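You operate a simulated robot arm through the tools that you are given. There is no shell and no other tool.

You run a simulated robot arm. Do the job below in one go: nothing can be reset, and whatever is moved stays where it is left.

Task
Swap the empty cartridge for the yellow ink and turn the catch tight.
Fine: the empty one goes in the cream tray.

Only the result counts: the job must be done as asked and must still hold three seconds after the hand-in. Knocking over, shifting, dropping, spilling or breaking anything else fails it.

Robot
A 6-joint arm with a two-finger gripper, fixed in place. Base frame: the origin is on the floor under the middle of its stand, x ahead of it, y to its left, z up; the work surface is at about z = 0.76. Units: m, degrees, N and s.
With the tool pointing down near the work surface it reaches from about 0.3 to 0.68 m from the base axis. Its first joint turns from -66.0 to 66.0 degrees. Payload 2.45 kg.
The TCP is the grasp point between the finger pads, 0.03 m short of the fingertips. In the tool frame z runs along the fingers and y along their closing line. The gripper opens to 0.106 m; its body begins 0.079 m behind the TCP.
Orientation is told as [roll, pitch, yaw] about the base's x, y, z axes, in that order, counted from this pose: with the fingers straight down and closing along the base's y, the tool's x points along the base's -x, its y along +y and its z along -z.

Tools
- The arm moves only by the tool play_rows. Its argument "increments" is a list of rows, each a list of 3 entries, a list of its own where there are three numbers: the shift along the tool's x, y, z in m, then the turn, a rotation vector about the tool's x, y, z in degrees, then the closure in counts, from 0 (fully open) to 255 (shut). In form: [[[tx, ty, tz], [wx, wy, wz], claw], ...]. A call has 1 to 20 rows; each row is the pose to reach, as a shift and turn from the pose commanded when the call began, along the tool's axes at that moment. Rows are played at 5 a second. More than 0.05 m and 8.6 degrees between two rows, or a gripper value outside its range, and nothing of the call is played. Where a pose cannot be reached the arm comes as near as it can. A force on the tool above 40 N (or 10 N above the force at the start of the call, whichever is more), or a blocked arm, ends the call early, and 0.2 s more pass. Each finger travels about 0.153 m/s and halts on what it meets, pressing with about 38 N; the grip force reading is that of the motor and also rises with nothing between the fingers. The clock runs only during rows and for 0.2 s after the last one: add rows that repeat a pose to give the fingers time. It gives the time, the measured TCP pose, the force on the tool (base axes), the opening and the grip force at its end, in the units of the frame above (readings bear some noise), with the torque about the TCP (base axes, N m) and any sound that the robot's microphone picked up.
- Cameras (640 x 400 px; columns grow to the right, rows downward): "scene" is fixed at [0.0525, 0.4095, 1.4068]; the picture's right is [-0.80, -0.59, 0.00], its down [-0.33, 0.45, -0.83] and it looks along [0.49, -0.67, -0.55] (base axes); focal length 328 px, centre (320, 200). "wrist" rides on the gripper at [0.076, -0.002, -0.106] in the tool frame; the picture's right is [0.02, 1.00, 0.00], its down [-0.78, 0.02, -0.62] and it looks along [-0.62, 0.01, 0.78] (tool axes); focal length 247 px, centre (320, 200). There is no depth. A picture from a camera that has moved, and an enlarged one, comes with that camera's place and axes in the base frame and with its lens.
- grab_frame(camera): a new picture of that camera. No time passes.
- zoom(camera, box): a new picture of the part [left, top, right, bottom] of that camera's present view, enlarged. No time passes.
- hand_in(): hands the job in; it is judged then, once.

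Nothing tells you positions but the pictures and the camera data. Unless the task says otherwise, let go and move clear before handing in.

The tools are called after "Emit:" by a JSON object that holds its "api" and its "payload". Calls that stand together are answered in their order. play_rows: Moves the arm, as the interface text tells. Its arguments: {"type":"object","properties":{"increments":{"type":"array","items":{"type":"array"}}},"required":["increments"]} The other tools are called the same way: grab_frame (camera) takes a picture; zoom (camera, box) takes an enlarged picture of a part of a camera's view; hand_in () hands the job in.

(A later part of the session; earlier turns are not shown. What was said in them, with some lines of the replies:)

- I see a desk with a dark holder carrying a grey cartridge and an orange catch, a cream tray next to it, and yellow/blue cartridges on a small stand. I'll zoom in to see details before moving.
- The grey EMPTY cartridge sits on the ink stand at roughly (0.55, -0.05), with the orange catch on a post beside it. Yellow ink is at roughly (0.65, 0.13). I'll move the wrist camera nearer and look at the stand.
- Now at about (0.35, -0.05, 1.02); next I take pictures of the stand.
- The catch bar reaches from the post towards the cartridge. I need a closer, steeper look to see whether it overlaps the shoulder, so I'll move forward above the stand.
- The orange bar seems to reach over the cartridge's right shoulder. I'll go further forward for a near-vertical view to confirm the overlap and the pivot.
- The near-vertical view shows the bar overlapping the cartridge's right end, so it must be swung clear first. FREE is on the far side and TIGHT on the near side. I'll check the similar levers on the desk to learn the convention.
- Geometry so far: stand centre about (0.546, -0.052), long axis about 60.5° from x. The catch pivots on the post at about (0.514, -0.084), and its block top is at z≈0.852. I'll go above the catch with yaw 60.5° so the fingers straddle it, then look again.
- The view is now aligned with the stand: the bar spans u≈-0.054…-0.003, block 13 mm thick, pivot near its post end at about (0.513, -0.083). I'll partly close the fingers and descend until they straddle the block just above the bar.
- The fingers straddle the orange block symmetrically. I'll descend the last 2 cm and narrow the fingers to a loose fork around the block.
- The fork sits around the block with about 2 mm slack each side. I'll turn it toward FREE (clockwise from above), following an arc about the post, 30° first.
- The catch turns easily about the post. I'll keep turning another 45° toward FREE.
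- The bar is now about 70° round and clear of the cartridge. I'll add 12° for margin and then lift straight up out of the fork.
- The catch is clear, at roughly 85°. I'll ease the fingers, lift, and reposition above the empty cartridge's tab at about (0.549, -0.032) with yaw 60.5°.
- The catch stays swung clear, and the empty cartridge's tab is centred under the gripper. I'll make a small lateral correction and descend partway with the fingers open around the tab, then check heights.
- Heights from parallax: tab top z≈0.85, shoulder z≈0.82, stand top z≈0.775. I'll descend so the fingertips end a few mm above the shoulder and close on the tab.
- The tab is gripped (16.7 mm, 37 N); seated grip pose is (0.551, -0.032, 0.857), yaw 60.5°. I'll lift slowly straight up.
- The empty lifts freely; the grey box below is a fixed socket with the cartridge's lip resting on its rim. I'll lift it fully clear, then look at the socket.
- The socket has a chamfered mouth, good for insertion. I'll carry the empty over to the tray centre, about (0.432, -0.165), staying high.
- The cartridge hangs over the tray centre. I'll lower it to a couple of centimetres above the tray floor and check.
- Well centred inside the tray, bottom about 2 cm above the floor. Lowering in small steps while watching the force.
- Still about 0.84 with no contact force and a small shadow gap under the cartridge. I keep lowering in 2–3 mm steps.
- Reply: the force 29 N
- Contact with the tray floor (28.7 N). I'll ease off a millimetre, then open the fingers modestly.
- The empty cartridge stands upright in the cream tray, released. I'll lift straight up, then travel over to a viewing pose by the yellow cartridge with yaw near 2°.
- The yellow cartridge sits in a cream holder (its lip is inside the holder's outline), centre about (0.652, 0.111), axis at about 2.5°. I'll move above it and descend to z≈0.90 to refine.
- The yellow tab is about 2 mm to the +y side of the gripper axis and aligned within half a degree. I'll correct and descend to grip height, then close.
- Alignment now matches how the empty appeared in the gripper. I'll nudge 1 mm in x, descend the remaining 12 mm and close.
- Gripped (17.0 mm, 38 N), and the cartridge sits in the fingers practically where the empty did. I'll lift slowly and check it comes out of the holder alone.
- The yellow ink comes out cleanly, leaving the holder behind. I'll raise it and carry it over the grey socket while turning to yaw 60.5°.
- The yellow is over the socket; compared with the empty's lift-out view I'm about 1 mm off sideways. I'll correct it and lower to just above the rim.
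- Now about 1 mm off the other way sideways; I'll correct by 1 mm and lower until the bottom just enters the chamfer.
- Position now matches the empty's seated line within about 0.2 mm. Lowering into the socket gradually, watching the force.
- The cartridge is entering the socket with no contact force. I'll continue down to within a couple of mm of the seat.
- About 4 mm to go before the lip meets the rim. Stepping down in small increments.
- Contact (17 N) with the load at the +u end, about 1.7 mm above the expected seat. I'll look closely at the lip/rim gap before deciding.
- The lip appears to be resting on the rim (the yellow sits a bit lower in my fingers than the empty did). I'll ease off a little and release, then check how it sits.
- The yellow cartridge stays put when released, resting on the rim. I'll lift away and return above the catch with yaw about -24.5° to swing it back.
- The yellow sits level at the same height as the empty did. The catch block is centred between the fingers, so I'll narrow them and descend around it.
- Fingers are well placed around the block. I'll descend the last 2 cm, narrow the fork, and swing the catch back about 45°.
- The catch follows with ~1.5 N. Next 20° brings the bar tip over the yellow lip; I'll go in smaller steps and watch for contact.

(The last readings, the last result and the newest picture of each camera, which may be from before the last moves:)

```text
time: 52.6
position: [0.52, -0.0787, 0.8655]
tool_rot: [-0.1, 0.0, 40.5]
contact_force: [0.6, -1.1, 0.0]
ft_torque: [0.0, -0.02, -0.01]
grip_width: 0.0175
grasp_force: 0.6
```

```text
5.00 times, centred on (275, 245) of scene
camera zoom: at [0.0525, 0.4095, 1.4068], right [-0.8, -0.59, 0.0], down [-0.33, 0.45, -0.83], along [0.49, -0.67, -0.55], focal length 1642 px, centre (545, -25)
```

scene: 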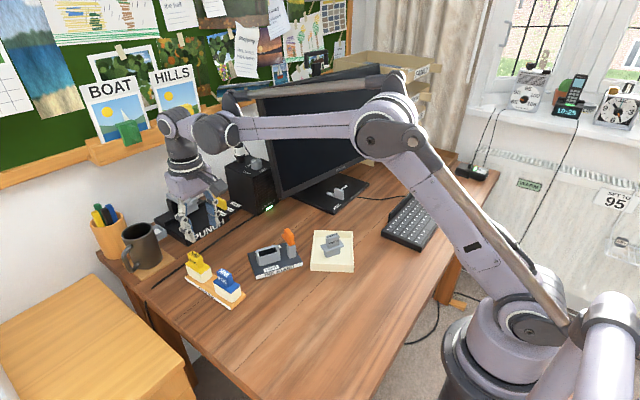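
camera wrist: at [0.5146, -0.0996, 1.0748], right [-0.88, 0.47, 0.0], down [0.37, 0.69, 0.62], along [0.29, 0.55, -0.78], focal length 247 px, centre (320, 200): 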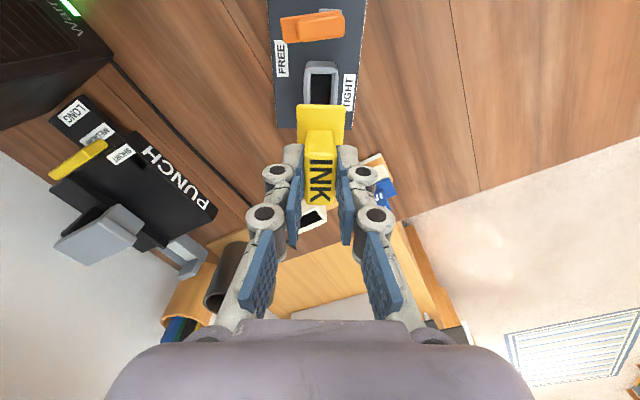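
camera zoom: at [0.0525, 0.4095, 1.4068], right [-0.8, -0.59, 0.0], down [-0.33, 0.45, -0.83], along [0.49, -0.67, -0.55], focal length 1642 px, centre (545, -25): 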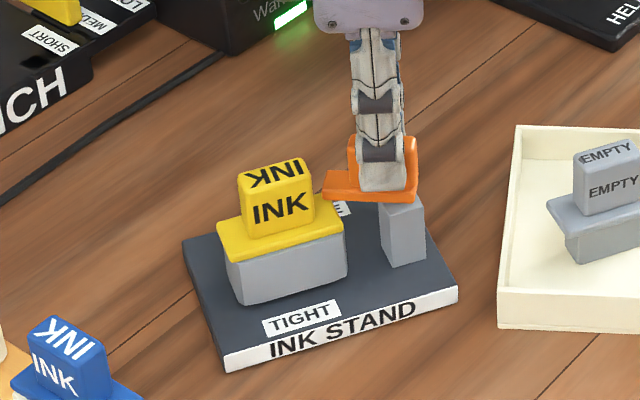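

No contact with the lip so far (about 1 N). Another 20° to reach the original catch line.

Emit:
{"api": "play_rows", "payload": {"increments": [[[0.0001, 0.0007, 0], [0, 0, -5], 216], [[0.0001, 0.0014, 0], [0, 0, -10], 216], [[0.0003, 0.002, 0], [0, 0, -15], 216], [[0.0005, 0.0027, 0], [0, 0, -20], 216], [[0.0005, 0.0027, 0], [0, 0, -20], 216]]}}

Emit:
{"api": "zoom", "payload": {"camera": "wrist", "box": [220, 100, 420, 225]}}

Emit:
{"api": "zoom", "payload": {"camera": "scene", "box": [240, 205, 310, 285]}}

```text
time: 53.8
position: [0.5174, -0.0778, 0.8672]
tool_rot: [0.0, -0.1, 60.6]
contact_force: [0.7, -1.1, -0.9]
ft_torque: [-0.01, -0.07, 0.02]
grip_width: 0.0173
grasp_force: 0.8
```

```text
3.20 times, centred on (320, 162) of wrist
camera zoom: at [0.4817, -0.1446, 0.972], right [-0.88, 0.47, 0.0], down [0.37, 0.69, 0.62], along [0.29, 0.55, -0.78], focal length 790 px, centre (320, 320)
```

zoom: 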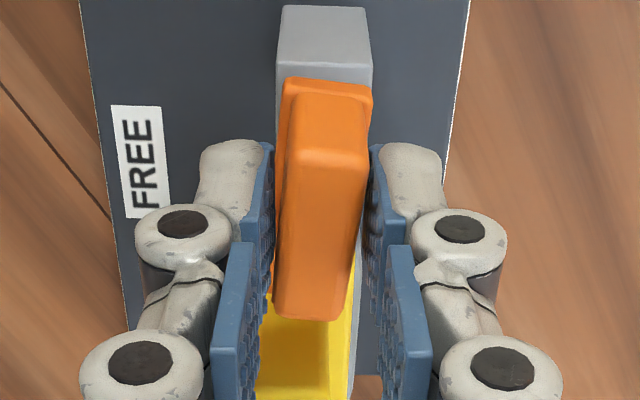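

```text
5.00 times, centred on (275, 245) of scene
camera zoom: at [0.0525, 0.4095, 1.4068], right [-0.8, -0.59, 0.0], down [-0.33, 0.45, -0.83], along [0.49, -0.67, -0.55], focal length 1642 px, centre (545, -25)
```

zoom: 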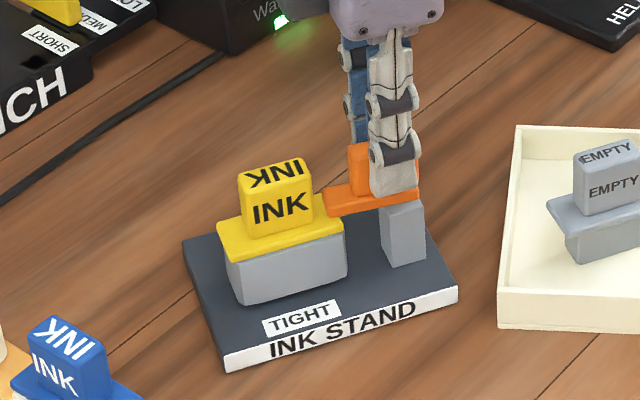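

The catch is about 6° short of its original line because of the fork slack. I'll keep turning in small steps and watch for a stop or click.

Emit:
{"api": "play_rows", "payload": {"increments": [[[0, 0.0004, 0], [0, 0, -3], 216], [[0.0001, 0.0008, 0], [0, 0, -6], 216], [[0.0001, 0.0008, 0], [0, 0, -6], 216]]}}

Emit:
{"api": "zoom", "payload": {"camera": "wrist", "box": [220, 100, 420, 225]}}

Emit:
{"api": "zoom", "payload": {"camera": "scene", "box": [240, 205, 310, 285]}}

```text
time: 54.6
position: [0.5175, -0.0767, 0.8654]
tool_rot: [0.0, -0.1, 66.6]
contact_force: [2.6, -0.6, -0.3]
ft_torque: [-0.01, -0.07, -0.03]
grip_width: 0.0176
grasp_force: 1.3
```

```text
3.20 times, centred on (320, 162) of wrist
camera zoom: at [0.4879, -0.1478, 0.972], right [-0.93, 0.38, 0.0], down [0.3, 0.73, 0.62], along [0.23, 0.57, -0.78], focal length 790 px, centre (320, 320)
```

zoom: 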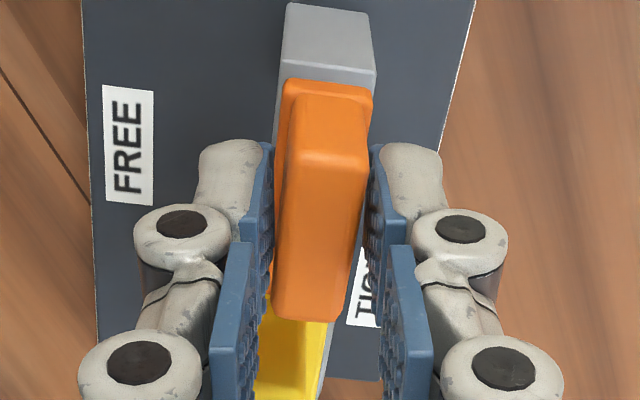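

```text
5.00 times, centred on (275, 245) of scene
camera zoom: at [0.0525, 0.4095, 1.4068], right [-0.8, -0.59, 0.0], down [-0.33, 0.45, -0.83], along [0.49, -0.67, -0.55], focal length 1642 px, centre (545, -25)
```

zoom: 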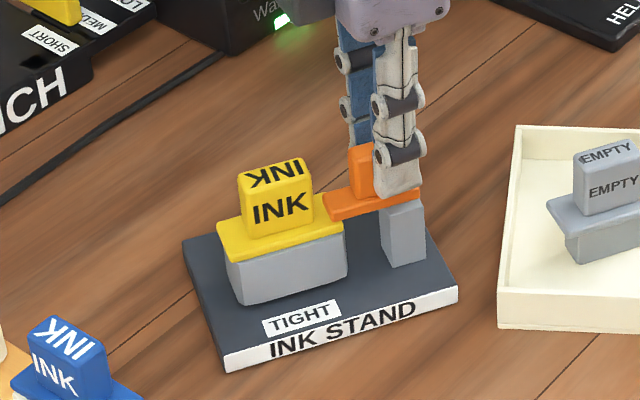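

Still turning with low force. I continue in 3° increments towards TIGHT.

Emit:
{"api": "play_rows", "payload": {"increments": [[[0, 0.0004, 0], [0, 0, -3], 216], [[0.0001, 0.0008, 0], [0, 0, -6], 216], [[0.0001, 0.0008, 0], [0, 0, -6], 216]]}}

Emit:
{"api": "zoom", "payload": {"camera": "wrist", "box": [220, 100, 420, 225]}}

Emit:
{"api": "zoom", "payload": {"camera": "scene", "box": [240, 225, 310, 285]}}

```text
time: 55.4
position: [0.5165, -0.0753, 0.8643]
tool_rot: [0.1, 0.0, 72.7]
contact_force: [-0.1, 0.9, -0.5]
ft_torque: [0.01, 0.01, 0.03]
grip_width: 0.0165
grasp_force: 0.1
```

```text
3.20 times, centred on (320, 162) of wrist
camera zoom: at [0.4948, -0.1497, 0.9718], right [-0.96, 0.28, 0.0], down [0.22, 0.75, 0.62], along [0.17, 0.6, -0.78], focal length 790 px, centre (320, 320)
```

zoom: 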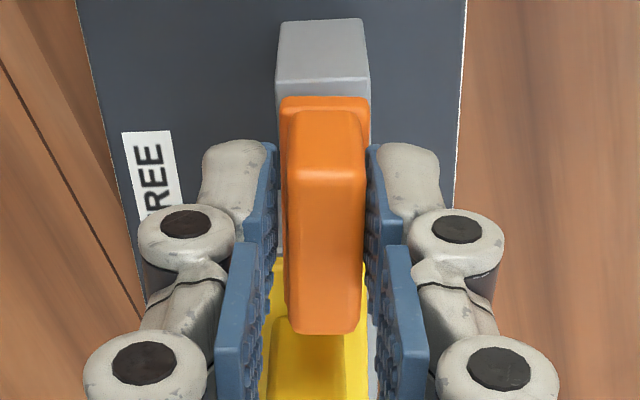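

```text
6.67 times, centred on (275, 255) of scene
camera zoom: at [0.0525, 0.4095, 1.4068], right [-0.8, -0.59, 0.0], down [-0.33, 0.45, -0.83], along [0.49, -0.67, -0.55], focal length 2189 px, centre (620, -167)
```

zoom: 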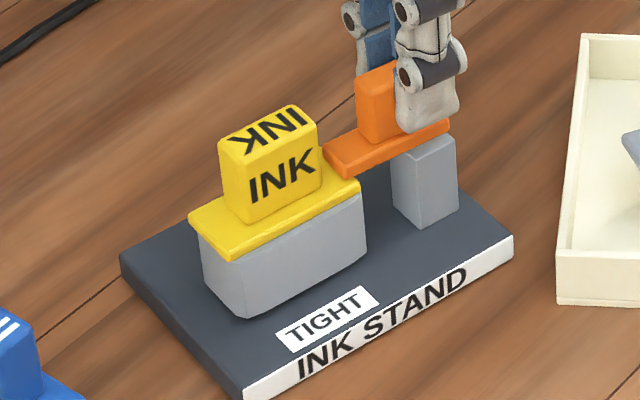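

The picture shows that in that last step the whole stand slid round by roughly 12° about the post: the catch had reached its stop. Forces are now zero, so I'll stop turning, ease the fingers, lift off and measure how the stand sits.

Emit:
{"api": "play_rows", "payload": {"increments": [[[0, 0, 0], [0, 0, 0], 205], [[0, 0, 0], [0, 0, 0], 195], [[0, 0, -0.02], [0, 0, 0], 195], [[0, 0, -0.05], [0, 0, 0], 195], [[0, 0, -0.08], [0, 0, 0], 195], [[0, 0, -0.11], [0, 0, 0], 195], [[0, 0, -0.11], [0, 0, 0], 195]]}}

Emit:
{"api": "grab_frame", "payload": {"camera": "wrist"}}

Emit:
{"api": "zoom", "payload": {"camera": "wrist", "box": [240, 60, 400, 160]}}

Emit:
{"api": "zoom", "payload": {"camera": "scene", "box": [230, 210, 370, 298]}}

```text
time: 57.0
position: [0.5145, -0.0776, 0.9753]
tool_rot: [-0.1, 0.1, 72.5]
contact_force: [0.8, 0.9, 1.1]
ft_torque: [0.01, 0.01, 0.01]
grip_width: 0.0249
grasp_force: 0.1
```

```text
taken
camera wrist: at [0.4941, -0.1506, 1.0818], right [-0.96, 0.28, 0.0], down [0.22, 0.75, 0.62], along [0.17, 0.6, -0.78], focal length 247 px, centre (320, 200)
```

wrist: 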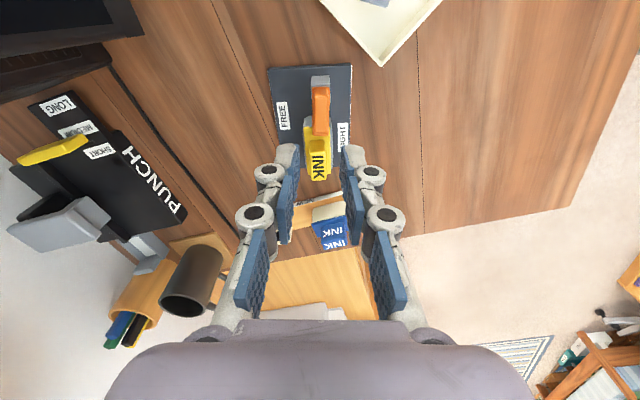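

```text
4.00 times, centred on (320, 110) of wrist
camera zoom: at [0.4941, -0.1506, 1.0818], right [-0.96, 0.28, 0.0], down [0.22, 0.75, 0.62], along [0.17, 0.6, -0.78], focal length 988 px, centre (320, 560)
```

zoom: 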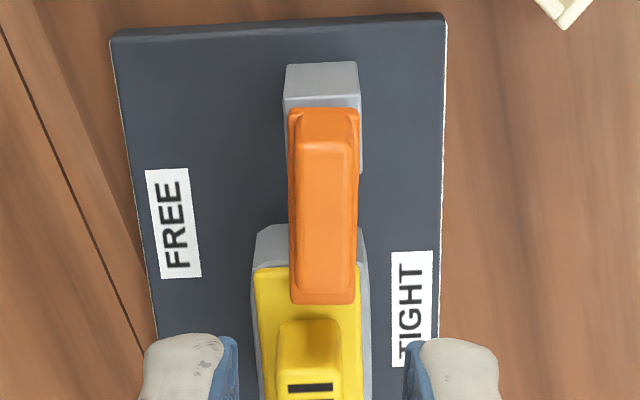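

```text
4.55 times, centred on (300, 254) of scene
camera zoom: at [0.0525, 0.4095, 1.4068], right [-0.8, -0.59, 0.0], down [-0.33, 0.45, -0.83], along [0.49, -0.67, -0.55], focal length 1492 px, centre (411, -46)
```

zoom: 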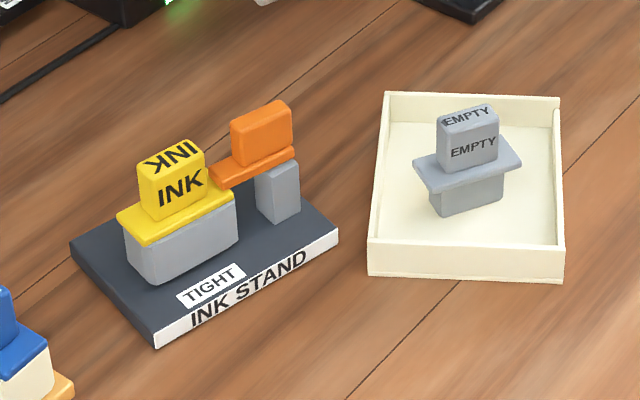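

Measured: the stand turned about 16° on the desk (pivot moved ~4 mm), and the catch now sits about 3° short of its tight stop. First I'll finish the catch with a firm grip on the block, turning slowly about the post; after that I'll set the stand back in its original place by gripping its socket.

Emit:
{"api": "play_rows", "payload": {"increments": [[[-0.005, 0.0007, 0.03], [0, 0, 0], 195], [[-0.005, 0.0007, 0.06], [0, 0, 0], 195], [[-0.005, 0.0007, 0.09], [0, 0, 0], 195], [[-0.005, 0.0007, 0.11], [0, 0, 0], 195], [[-0.005, 0.0007, 0.11], [0, 0, 0], 195]]}}

Emit:
{"api": "zoom", "payload": {"camera": "wrist", "box": [220, 100, 420, 225]}}

Emit:
{"api": "zoom", "payload": {"camera": "scene", "box": [230, 210, 310, 280]}}

```text
time: 58.2
position: [0.518, -0.0713, 0.8643]
tool_rot: [0.1, 0.0, 72.5]
contact_force: [0.7, -0.1, -0.1]
ft_torque: [0.01, -0.01, 0.04]
grip_width: 0.025
grasp_force: 0.0
```

```text
3.20 times, centred on (320, 162) of wrist
camera zoom: at [0.4954, -0.1458, 0.9709], right [-0.96, 0.28, 0.0], down [0.22, 0.75, 0.62], along [0.17, 0.6, -0.78], focal length 790 px, centre (320, 320)
```

zoom: 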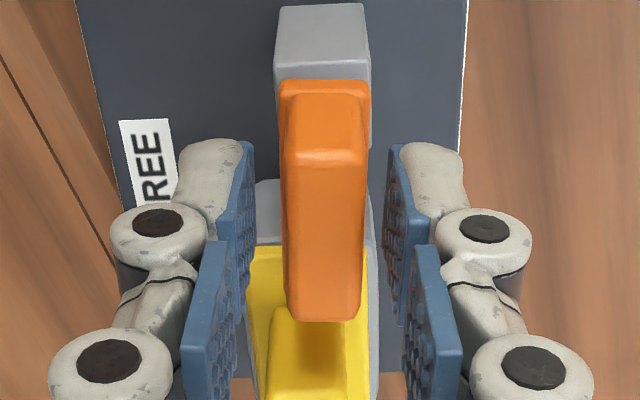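

```text
5.71 times, centred on (270, 245) of scene
camera zoom: at [0.0525, 0.4095, 1.4068], right [-0.8, -0.59, 0.0], down [-0.33, 0.45, -0.83], along [0.49, -0.67, -0.55], focal length 1876 px, centre (606, -57)
```

zoom: 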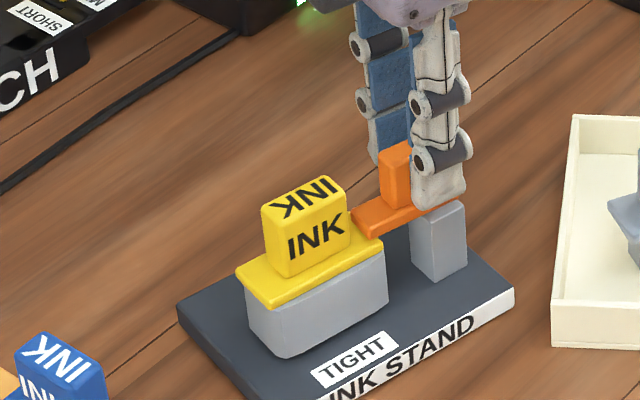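

The block is between the pads, about 0.7 mm off-centre. I'll correct, close firmly on it, and check.

Emit:
{"api": "play_rows", "payload": {"increments": [[[0, 0.0006, 0], [0, 0, 0], 205], [[0, 0.0006, 0], [0, 0, 0], 215], [[0, 0.0006, 0], [0, 0, 0], 222], [[0, 0.0006, 0], [0, 0, 0], 228], [[0, 0.0006, 0], [0, 0, 0], 228]]}}

Emit:
{"api": "zoom", "payload": {"camera": "wrist", "box": [220, 100, 420, 225]}}

Emit:
{"api": "zoom", "payload": {"camera": "scene", "box": [230, 210, 310, 280]}}

```text
time: 59.4
position: [0.5173, -0.0706, 0.8655]
tool_rot: [0.1, 0.1, 72.5]
contact_force: [-1.1, 0.7, 0.3]
ft_torque: [-0.03, 0.02, 0.02]
grip_width: 0.0135
grasp_force: 38.3
```

```text
3.20 times, centred on (320, 162) of wrist
camera zoom: at [0.495, -0.1455, 0.9714], right [-0.96, 0.28, 0.0], down [0.22, 0.75, 0.62], along [0.17, 0.6, -0.78], focal length 790 px, centre (320, 320)
```

zoom: 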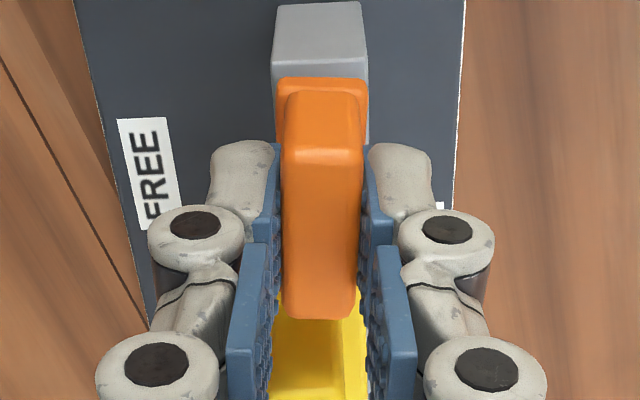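

```text
5.71 times, centred on (270, 245) of scene
camera zoom: at [0.0525, 0.4095, 1.4068], right [-0.8, -0.59, 0.0], down [-0.33, 0.45, -0.83], along [0.49, -0.67, -0.55], focal length 1876 px, centre (606, -57)
```

zoom: 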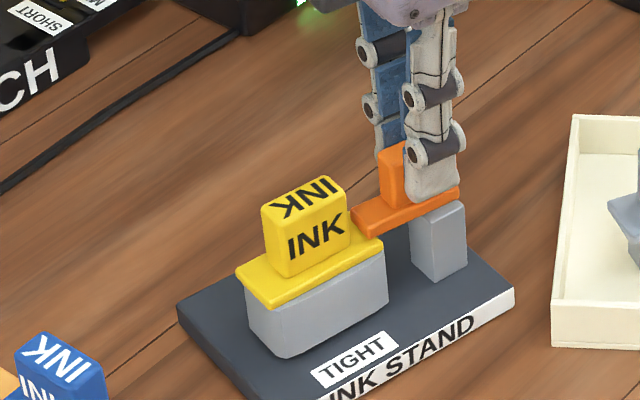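

Firmly gripped (13.5 mm). Turning counter-clockwise (toward TIGHT) about the post by 4° in 1° steps.

Emit:
{"api": "play_rows", "payload": {"increments": [[[0, 0.00013, 0], [0, 0, -1], 228], [[0, 0.00027, 0], [0, 0, -2], 228], [[0, 0.0004, 0], [0, 0, -3], 228], [[0, 0.00054, 0], [0, 0, -4], 228], [[0, 0.00054, 0], [0, 0, -4], 228]]}}

Emit:
{"api": "zoom", "payload": {"camera": "wrist", "box": [220, 100, 420, 225]}}

Emit:
{"api": "zoom", "payload": {"camera": "scene", "box": [230, 210, 310, 280]}}

```text
time: 60.6
position: [0.5168, -0.0717, 0.8659]
tool_rot: [0.0, 0.1, 76.4]
contact_force: [-1.0, -3.0, 0.1]
ft_torque: [-0.08, 0.02, 0.01]
grip_width: 0.0133
grasp_force: 37.8
```

```text
3.20 times, centred on (320, 162) of wrist
camera zoom: at [0.4998, -0.1467, 0.9715], right [-0.98, 0.21, 0.0], down [0.17, 0.77, 0.62], along [0.13, 0.61, -0.78], focal length 790 px, centre (320, 320)
```

zoom: 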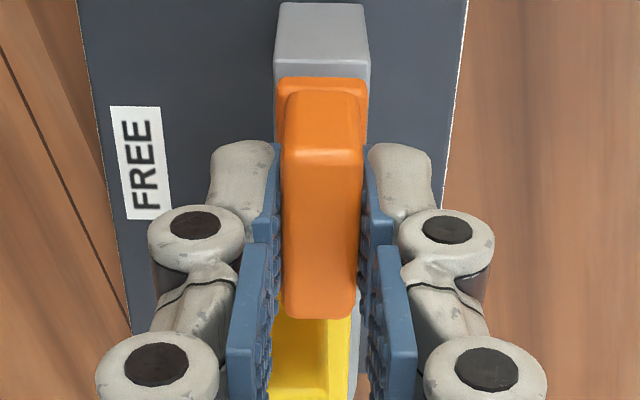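

```text
5.71 times, centred on (270, 245) of scene
camera zoom: at [0.0525, 0.4095, 1.4068], right [-0.8, -0.59, 0.0], down [-0.33, 0.45, -0.83], along [0.49, -0.67, -0.55], focal length 1876 px, centre (606, -57)
```

zoom: 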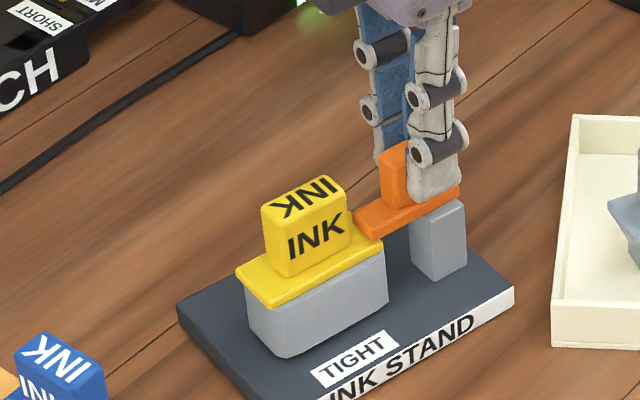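

The stand did not move; the catch is within about 1.5° of its original line with no stop torque yet. Another 2° in half-degree steps.

Emit:
{"api": "play_rows", "payload": {"increments": [[[0, 7e-05, 0], [0, 0, -0.5], 228], [[0, 0.00014, 0], [0, 0, -1], 228], [[0, 0.0002, 0], [0, 0, -1.5], 228], [[0, 0.00027, 0], [0, 0, -2], 228], [[0, 0.00027, 0], [0, 0, -2], 228]]}}

Emit:
{"api": "zoom", "payload": {"camera": "wrist", "box": [220, 100, 420, 225]}}

Emit:
{"api": "zoom", "payload": {"camera": "scene", "box": [230, 210, 310, 280]}}

```text
time: 61.8
position: [0.516, -0.0715, 0.8653]
tool_rot: [0.0, 0.2, 78.6]
contact_force: [-0.3, -0.1, -1.2]
ft_torque: [-0.22, 0.11, -0.04]
grip_width: 0.0137
grasp_force: 38.3
```

```text
3.20 times, centred on (320, 162) of wrist
camera zoom: at [0.5024, -0.1468, 0.9717], right [-0.98, 0.18, 0.0], down [0.14, 0.77, 0.62], along [0.11, 0.61, -0.78], focal length 790 px, centre (320, 320)
```

zoom: 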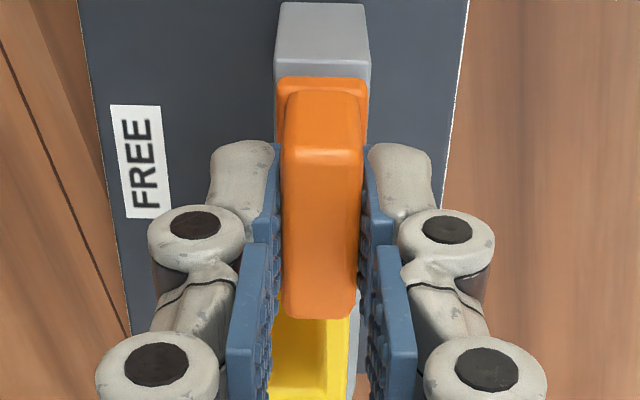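

```text
5.71 times, centred on (270, 245) of scene
camera zoom: at [0.0526, 0.4095, 1.4068], right [-0.8, -0.59, 0.0], down [-0.33, 0.45, -0.83], along [0.49, -0.67, -0.55], focal length 1876 px, centre (606, -57)
```

zoom: 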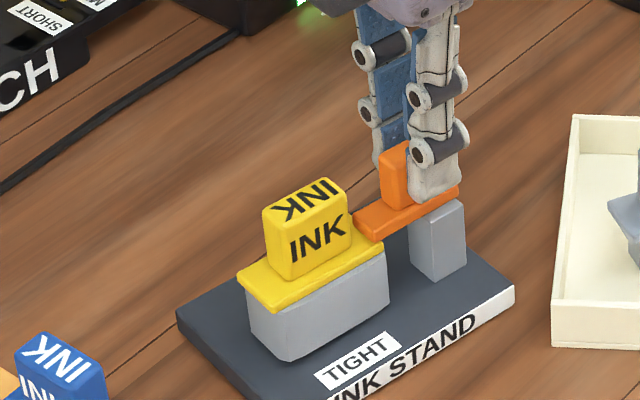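

The wrist view stayed constant while the stand started to follow by about 1°, so the catch is hard against its TIGHT stop, at its original line. I'll stop, open gently, and lift off.

Emit:
{"api": "play_rows", "payload": {"increments": [[[0, 0, 0], [0, 0, 0], 218], [[0, 0, 0], [0, 0, 0], 205], [[0, 0, 0], [0, 0, 0], 190], [[0, 0, 0], [0, 0, 0], 190], [[0, 0, -0.02], [0, 0, 0], 190], [[0, 0, -0.05], [0, 0, 0], 190], [[0, 0, -0.08], [0, 0, 0], 190], [[0, 0, -0.11], [0, 0, 0], 190], [[0, 0, -0.11], [0, 0, 0], 190]]}}

Emit:
{"api": "zoom", "payload": {"camera": "wrist", "box": [240, 60, 400, 160]}}

Emit:
{"api": "zoom", "payload": {"camera": "scene", "box": [230, 210, 370, 298]}}

```text
time: 63.8
position: [0.516, -0.0715, 0.9759]
tool_rot: [-0.1, 0.0, 78.6]
contact_force: [-0.5, -0.3, 0.3]
ft_torque: [-0.01, 0.01, -0.02]
grip_width: 0.0268
grasp_force: 0.0
```

```text
4.00 times, centred on (320, 110) of wrist
camera zoom: at [0.5027, -0.1462, 1.0829], right [-0.98, 0.18, 0.0], down [0.14, 0.77, 0.62], along [0.11, 0.61, -0.78], focal length 988 px, centre (320, 560)
```

zoom: 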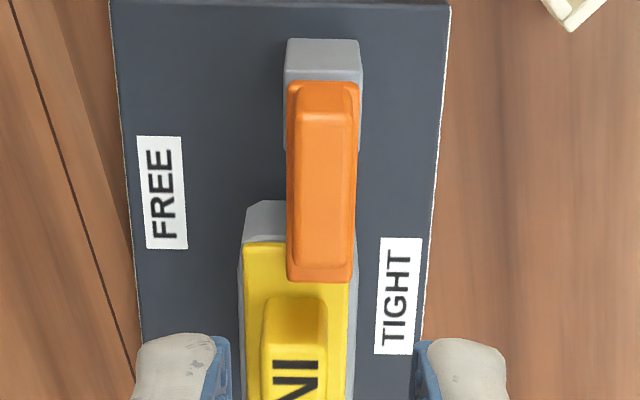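

```text
4.55 times, centred on (300, 254) of scene
camera zoom: at [0.0525, 0.4095, 1.4068], right [-0.8, -0.59, 0.0], down [-0.33, 0.45, -0.83], along [0.49, -0.67, -0.55], focal length 1492 px, centre (411, -46)
```

zoom: 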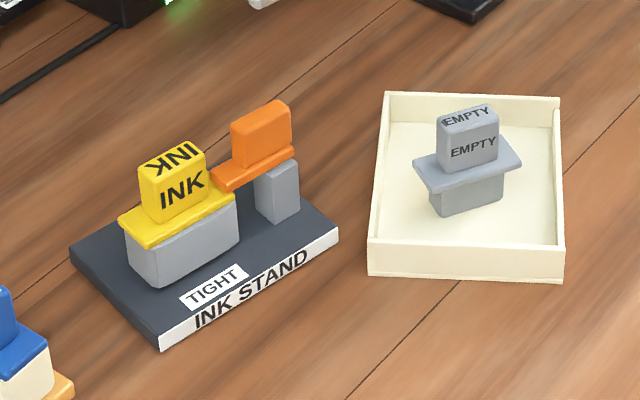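

The catch is at its stop, aligned with the stand as at the start. Now I'll set the stand back: hover over the socket at about (0.532, -0.019) with the stand's present angle (about 79°), and compare with my earlier reference view.

Emit:
{"api": "play_rows", "payload": {"increments": [[[-0.018, -0.002, 0], [0, 0, -0.2], 150], [[-0.036, -0.004, 0], [0, 0, -0.4], 110], [[-0.0541, -0.0056, 0.0], [0, 0, -0.6], 110], [[-0.0541, -0.0056, 0.002], [0, 0, -0.6], 110], [[-0.0541, -0.0056, 0.002], [0, 0, -0.6], 110]]}}

Emit:
{"api": "grab_frame", "payload": {"camera": "wrist"}}

Emit:
{"api": "zoom", "payload": {"camera": "wrist", "box": [220, 0, 420, 125]}}

```text
time: 65.0
position: [0.5326, -0.0187, 0.9739]
tool_rot: [0.0, 0.1, 79.1]
contact_force: [0.3, -0.9, 0.5]
ft_torque: [0.0, 0.0, 0.03]
grip_width: 0.0605
grasp_force: 0.0
```

```text
taken
camera wrist: at [0.5195, -0.0941, 1.0794], right [-0.99, 0.17, 0.0], down [0.13, 0.77, 0.62], along [0.1, 0.61, -0.78], focal length 247 px, centre (320, 200)
```

wrist: 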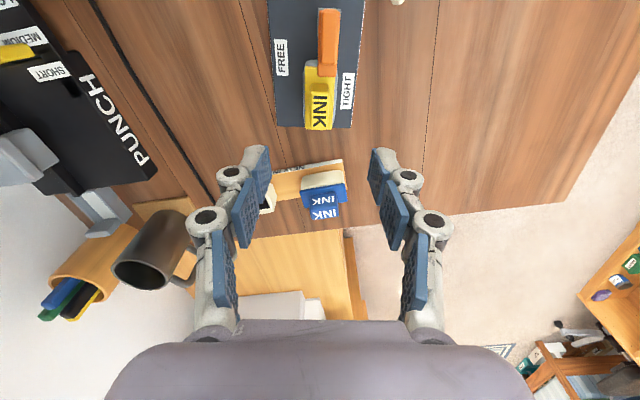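

```text
3.20 times, centred on (320, 62) of wrist
camera zoom: at [0.5195, -0.0941, 1.0794], right [-0.99, 0.17, 0.0], down [0.13, 0.77, 0.62], along [0.1, 0.61, -0.78], focal length 790 px, centre (320, 640)
```

zoom: 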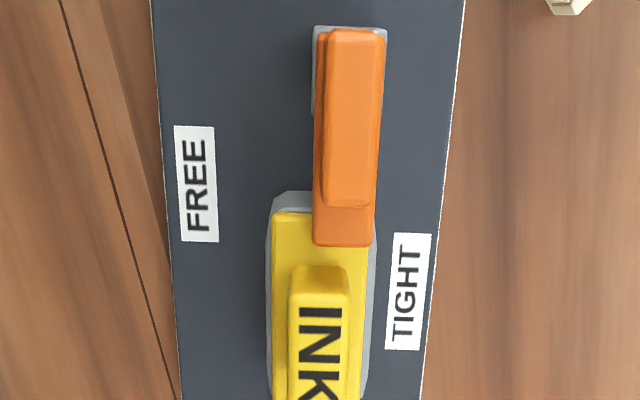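

The view relative to the stand matches the reference within about 0.5 mm and 0.2°, so the stand is turned 18.6° from its original. I'll lower the open fingers around the socket.

Emit:
{"api": "play_rows", "payload": {"increments": [[[0, 0, 0.03], [0, 0, 0], 110], [[0, 0, 0.06], [0, 0, 0], 110], [[0, 0, 0.09], [0, 0, 0], 110], [[0, 0, 0.12], [0, 0, 0], 110], [[0, 0, 0.135], [0, 0, 0], 110], [[0, 0, 0.135], [0, 0, 0], 110]]}}

Emit:
{"api": "grab_frame", "payload": {"camera": "wrist"}}

Emit:
{"api": "zoom", "payload": {"camera": "scene", "box": [230, 200, 310, 285]}}

```text
time: 66.4
position: [0.5325, -0.0191, 0.8374]
tool_rot: [0.0, 0.1, 79.1]
contact_force: [-0.5, 0.4, 1.2]
ft_torque: [-0.02, 0.0, 0.01]
grip_width: 0.0604
grasp_force: 0.0
```

```text
taken
camera wrist: at [0.5191, -0.0945, 0.944], right [-0.99, 0.17, 0.0], down [0.13, 0.77, 0.62], along [0.1, 0.61, -0.78], focal length 247 px, centre (320, 200)
```

wrist: 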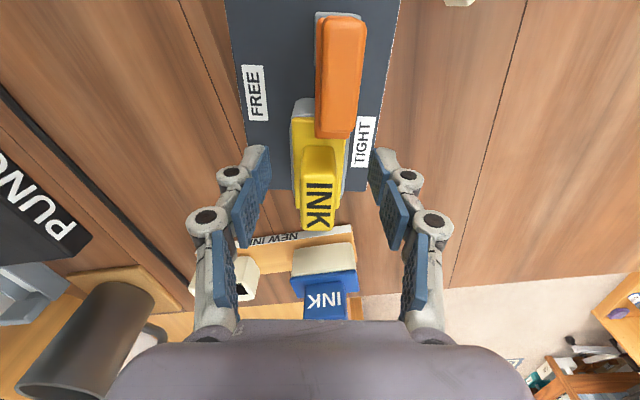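

```text
4.71 times, centred on (270, 242) of scene
camera zoom: at [0.0525, 0.4095, 1.4068], right [-0.8, -0.59, 0.0], down [-0.33, 0.45, -0.83], along [0.49, -0.67, -0.55], focal length 1545 px, centre (555, 0)
```

zoom: 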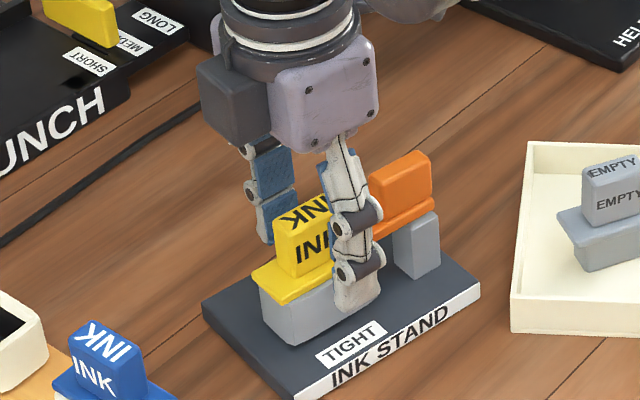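

Fingers are on either side of the socket, centred. I'll descend to put the tips just above the stand plate and close gently on the socket walls.

Emit:
{"api": "play_rows", "payload": {"increments": [[[0, 0, 0.01], [0, 0, 0], 110], [[0, 0, 0.02], [0, 0, 0], 110], [[0, 0, 0.023], [0, 0, 0], 110], [[0, 0, 0.023], [0, 0, 0], 110]]}}

Emit:
{"api": "zoom", "payload": {"camera": "wrist", "box": [220, 60, 420, 225]}}

Emit:
{"api": "zoom", "payload": {"camera": "scene", "box": [230, 200, 310, 285]}}

```text
time: 67.4
position: [0.5327, -0.0199, 0.8146]
tool_rot: [0.0, 0.1, 79.1]
contact_force: [0.4, -0.5, 0.1]
ft_torque: [0.01, 0.0, -0.03]
grip_width: 0.0603
grasp_force: 0.1
```

```text
2.42 times, centred on (320, 142) of wrist
camera zoom: at [0.5192, -0.0951, 0.9213], right [-0.99, 0.17, 0.0], down [0.13, 0.77, 0.62], along [0.1, 0.61, -0.78], focal length 599 px, centre (320, 339)
```

zoom: 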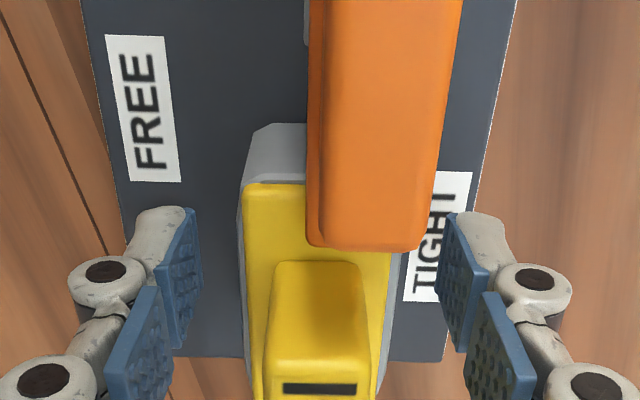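

```text
4.71 times, centred on (270, 242) of scene
camera zoom: at [0.0525, 0.4095, 1.4068], right [-0.8, -0.59, 0.0], down [-0.33, 0.45, -0.83], along [0.49, -0.67, -0.55], focal length 1545 px, centre (555, 0)
```

zoom: 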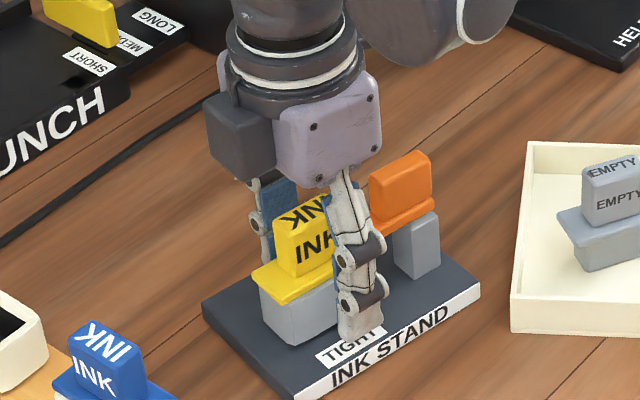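

Tips are beside the socket walls, clear of the plate. Closing slowly on the socket.

Emit:
{"api": "play_rows", "payload": {"increments": [[[0, 0, 0], [0, 0, 0], 135], [[0, 0, 0], [0, 0, 0], 150], [[0, 0, 0], [0, 0, 0], 160], [[0, 0, 0], [0, 0, 0], 168], [[0, 0, 0], [0, 0, 0], 176], [[0, 0, 0], [0, 0, 0], 190], [[0, 0, 0], [0, 0, 0], 190]]}}

Emit:
{"api": "zoom", "payload": {"camera": "wrist", "box": [220, 60, 420, 225]}}

Emit:
{"api": "zoom", "payload": {"camera": "scene", "box": [230, 200, 310, 285]}}

```text
time: 69.0
position: [0.532, -0.0189, 0.816]
tool_rot: [-0.1, -0.1, 79.1]
contact_force: [3.3, -0.4, 2.4]
ft_torque: [-0.02, -0.16, -0.44]
grip_width: 0.0345
grasp_force: 38.0
```

```text
2.42 times, centred on (320, 142) of wrist
camera zoom: at [0.5193, -0.0951, 0.9216], right [-0.99, 0.17, 0.0], down [0.13, 0.77, 0.62], along [0.11, 0.61, -0.78], focal length 599 px, centre (320, 339)
```

zoom: 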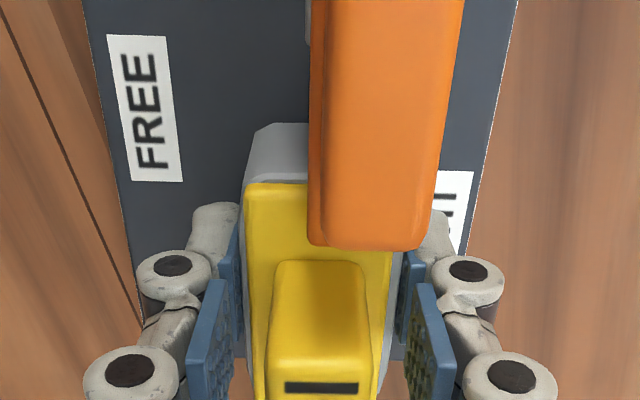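

```text
4.71 times, centred on (270, 242) of scene
camera zoom: at [0.0525, 0.4095, 1.4068], right [-0.8, -0.59, 0.0], down [-0.33, 0.45, -0.83], along [0.49, -0.67, -0.55], focal length 1545 px, centre (555, 0)
```

zoom: 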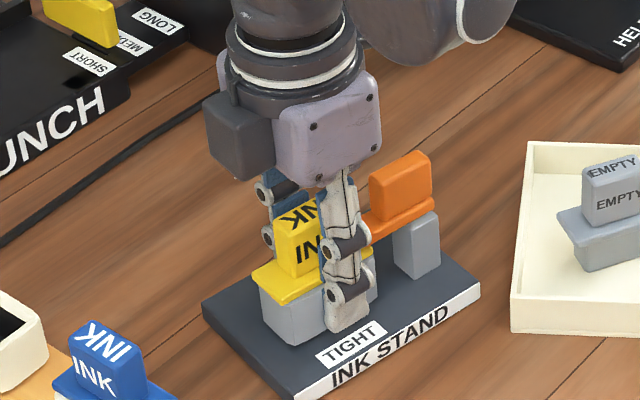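

The socket is firmly held (34.5 mm, 38 N). I'll slide the stand back slowly: −18.6° about the vertical while moving to the original seat point (0.549, -0.033).

Emit:
{"api": "play_rows", "payload": {"increments": [[[0.0008, -0.0016, 0], [0, 0, 1.55], 190], [[0.0015, -0.0033, 0], [0, 0, 3.1], 190], [[0.0023, -0.0049, 0], [0, 0, 4.65], 190], [[0.003, -0.0065, 0], [0, 0, 6.2], 190], [[0.0038, -0.0082, 0], [0, 0, 7.75], 190], [[0.0046, -0.0098, 0], [0, 0, 9.3], 190], [[0.0053, -0.0114, 0], [0, 0, 10.85], 190], [[0.0061, -0.0131, 0], [0, 0, 12.4], 190], [[0.0068, -0.0147, 0], [0, 0, 13.95], 190], [[0.0076, -0.0163, 0], [0, 0, 15.5], 190], [[0.0083, -0.018, 0], [0, 0, 17.05], 190], [[0.0091, -0.0196, 0], [0, 0, 18.6], 190], [[0.0091, -0.0196, 0], [0, 0, 18.6], 190]]}}

Emit:
{"api": "zoom", "payload": {"camera": "wrist", "box": [220, 60, 420, 225]}}

Emit:
{"api": "zoom", "payload": {"camera": "scene", "box": [230, 210, 370, 298]}}

```text
time: 71.8
position: [0.5502, -0.0326, 0.8161]
tool_rot: [0.0, -0.1, 60.5]
contact_force: [0.9, 0.0, -0.5]
ft_torque: [0.15, -0.01, 0.02]
grip_width: 0.0345
grasp_force: 37.7
```

```text
2.42 times, centred on (320, 142) of wrist
camera zoom: at [0.5137, -0.0997, 0.9219], right [-0.88, 0.47, 0.0], down [0.37, 0.69, 0.62], along [0.29, 0.55, -0.78], focal length 599 px, centre (320, 339)
```

zoom: 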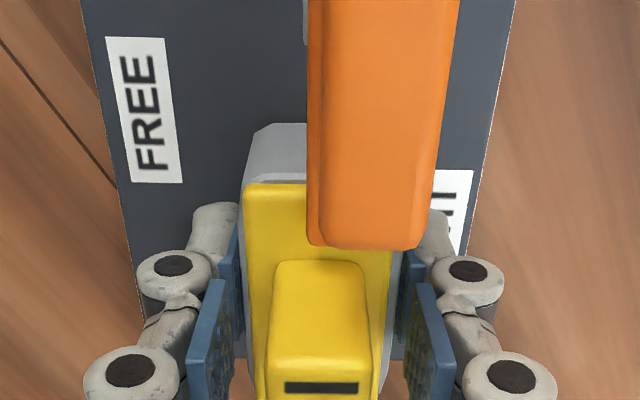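

```text
4.55 times, centred on (300, 254) of scene
camera zoom: at [0.0526, 0.4095, 1.4068], right [-0.8, -0.59, 0.0], down [-0.33, 0.45, -0.83], along [0.49, -0.67, -0.55], focal length 1492 px, centre (411, -46)
```

zoom: 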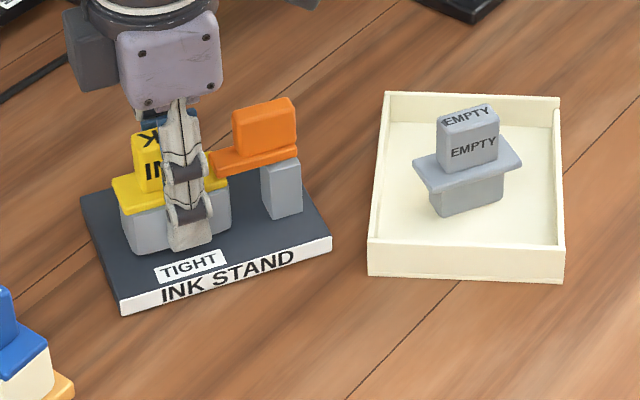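

The stand is back: its corners and labels in the scene view coincide with the first picture to within a pixel or two, and the catch lies on its original line. I'll release gently and lift away.

Emit:
{"api": "play_rows", "payload": {"increments": [[[0, 0, 0], [0, 0, 0], 178], [[0, 0, 0], [0, 0, 0], 165], [[0, 0, 0], [0, 0, 0], 145], [[0, 0, 0], [0, 0, 0], 120], [[0, 0, 0], [0, 0, 0], 110], [[0, 0, -0.02], [0, 0, 0], 110], [[0, 0, -0.05], [0, 0, 0], 110], [[0, 0, -0.09], [0, 0, 0], 110], [[0, 0, -0.13], [0, 0, 0], 110], [[0, 0, -0.158], [0, 0, 0], 110], [[0, 0, -0.158], [0, 0, 0], 110]]}}

Emit:
{"api": "zoom", "payload": {"camera": "wrist", "box": [220, 0, 420, 125]}}

Emit:
{"api": "zoom", "payload": {"camera": "scene", "box": [230, 210, 370, 298]}}

Emit:
{"api": "zoom", "payload": {"camera": "scene", "box": [240, 225, 310, 285]}}

```text
time: 74.2
position: [0.5493, -0.0328, 0.9737]
tool_rot: [0.0, 0.0, 60.5]
contact_force: [-0.7, 0.3, -0.3]
ft_torque: [0.0, 0.01, -0.01]
grip_width: 0.0603
grasp_force: 0.1
```

```text
3.20 times, centred on (320, 62) of wrist
camera zoom: at [0.5133, -0.099, 1.0805], right [-0.88, 0.47, 0.0], down [0.37, 0.69, 0.62], along [0.29, 0.55, -0.78], focal length 790 px, centre (320, 640)
```

zoom: 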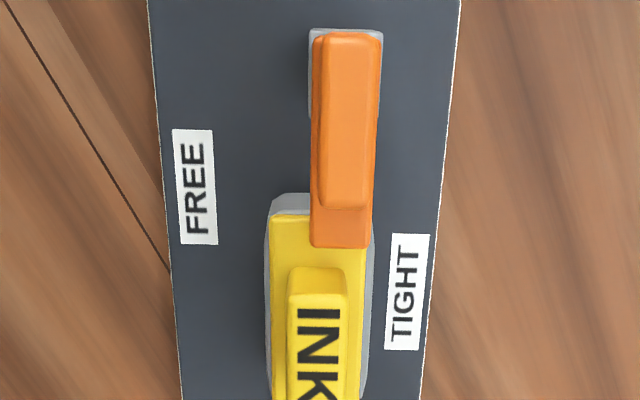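

```text
4.55 times, centred on (300, 254) of scene
camera zoom: at [0.0525, 0.4095, 1.4068], right [-0.8, -0.59, 0.0], down [-0.33, 0.45, -0.83], along [0.49, -0.67, -0.55], focal length 1492 px, centre (411, -46)
```

zoom: 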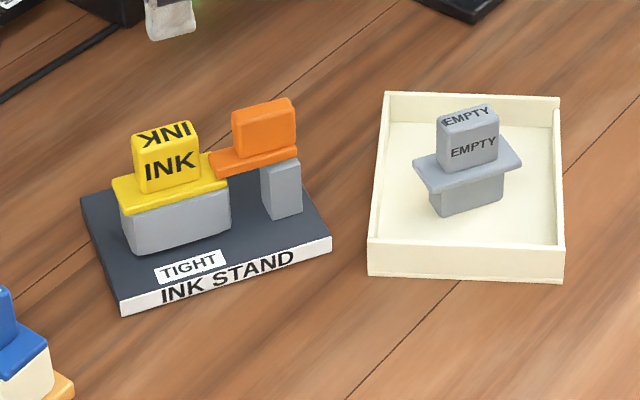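

```text
6.67 times, centred on (275, 255) of scene
camera zoom: at [0.0525, 0.4095, 1.4068], right [-0.8, -0.59, 0.0], down [-0.33, 0.45, -0.83], along [0.49, -0.67, -0.55], focal length 2189 px, centre (620, -167)
```

zoom: 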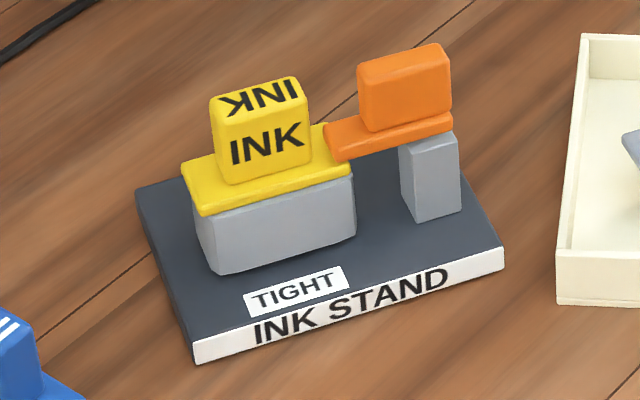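

Everything matches the starting layout. I'll take close looks at the seat of the yellow cartridge, the catch, and the overall scene before handing in.

Emit:
{"api": "zoom", "payload": {"camera": "scene", "box": [250, 230, 300, 270]}}

Emit:
{"api": "grab_frame", "payload": {"camera": "scene"}}

Emit:
{"api": "grab_frame", "payload": {"camera": "wrist"}}

```text
10.00 times, centred on (275, 250) of scene
camera zoom: at [0.0525, 0.4095, 1.4068], right [-0.8, -0.59, 0.0], down [-0.33, 0.45, -0.83], along [0.49, -0.67, -0.55], focal length 3283 px, centre (770, -300)
```

zoom: 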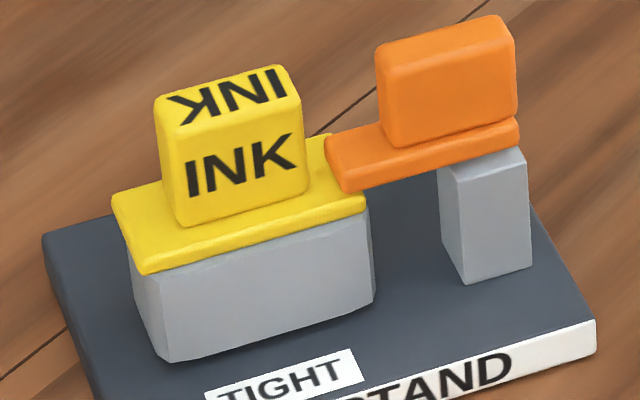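

```text
taken
```

scene: 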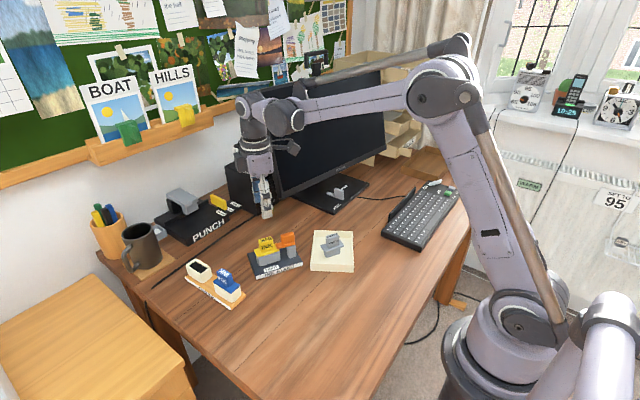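

```text
taken
camera wrist: at [0.5133, -0.099, 1.0805], right [-0.88, 0.47, 0.0], down [0.37, 0.69, 0.62], along [0.29, 0.55, -0.78], focal length 247 px, centre (320, 200)
```

wrist: 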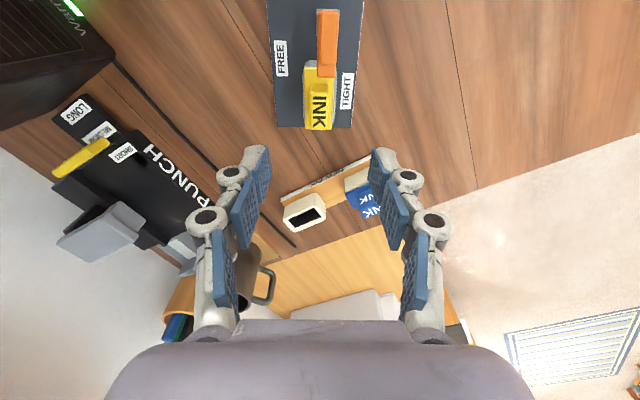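

The yellow is seated flat in the socket under the catch, the empty is upright in the cream tray, and the stand and everything else are where they began. I'll raise the arm well clear and let time pass.

Emit:
{"api": "play_rows", "payload": {"increments": [[[0, 0, -0.03], [0, 0, 0], 110], [[0, 0, -0.06], [0, 0, 0], 110], [[0.02, 0, -0.09], [0, 0, 0], 110], [[0.04, 0.02, -0.12], [0, 0, 0], 110], [[0.05, 0.04, -0.14], [0, 0, 0], 110], [[0.05, 0.04, -0.14], [0, 0, 0], 110], [[0.05, 0.04, -0.14], [0, 0, 0], 110], [[0.05, 0.04, -0.14], [0, 0, 0], 110], [[0.05, 0.04, -0.14], [0, 0, 0], 110], [[0.05, 0.04, -0.14], [0, 0, 0], 110]]}}

Emit:
{"api": "zoom", "payload": {"camera": "scene", "box": [180, 210, 370, 310]}}

```text
time: 76.4
position: [0.4911, -0.0547, 1.1146]
tool_rot: [0.1, 0.0, 60.5]
contact_force: [-0.2, 0.2, -0.3]
ft_torque: [-0.01, -0.01, -0.03]
grip_width: 0.0603
grasp_force: 0.0
```

```text
3.37 times, centred on (275, 260) of scene
camera zoom: at [0.0525, 0.4095, 1.4068], right [-0.8, -0.59, 0.0], down [-0.33, 0.45, -0.83], along [0.49, -0.67, -0.55], focal length 1106 px, centre (472, -2)
```

zoom: 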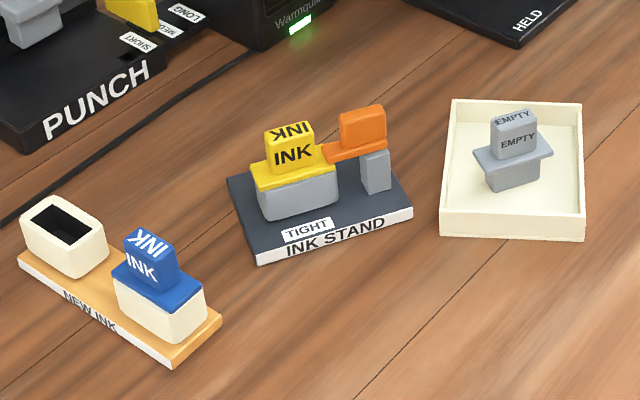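

The yellow ink is seated and the catch is closed over its lip. The empty cartridge is in the cream tray and the arm is well clear, so I am handing in.

Emit:
{"api": "hand_in", "payload": {}}

```text
The job is handed in.
```

The yellow ink is in the stand, the catch is turned tight over it, and the empty cartridge is standing upright in the cream tray. I handed the job in with the arm clear of everything; no verdict came back.

- **Stand slipped:** as the catch reached its stop, the whole ink stand slid about 18° round on the desk. I finished tightening the catch, then gripped the socket and slid the stand back. In the scene view its corners and labels now match the first picture to within a pixel or two. It may still be judged as a shift, because it did move during the job.
- **Catch tightness:** I turned the catch until the stand began to follow it. I take that as its hard stop. It sits on the same line as at the start, within about 1°. There was no click to confirm it.
- **Label direction:** the "INK" on top of the yellow cartridge faces the opposite way to how "EMPTY" did. The cartridge and socket look symmetric, so I left it.

The blue cartridge and everything else on the desk look unmoved in the last pictures.
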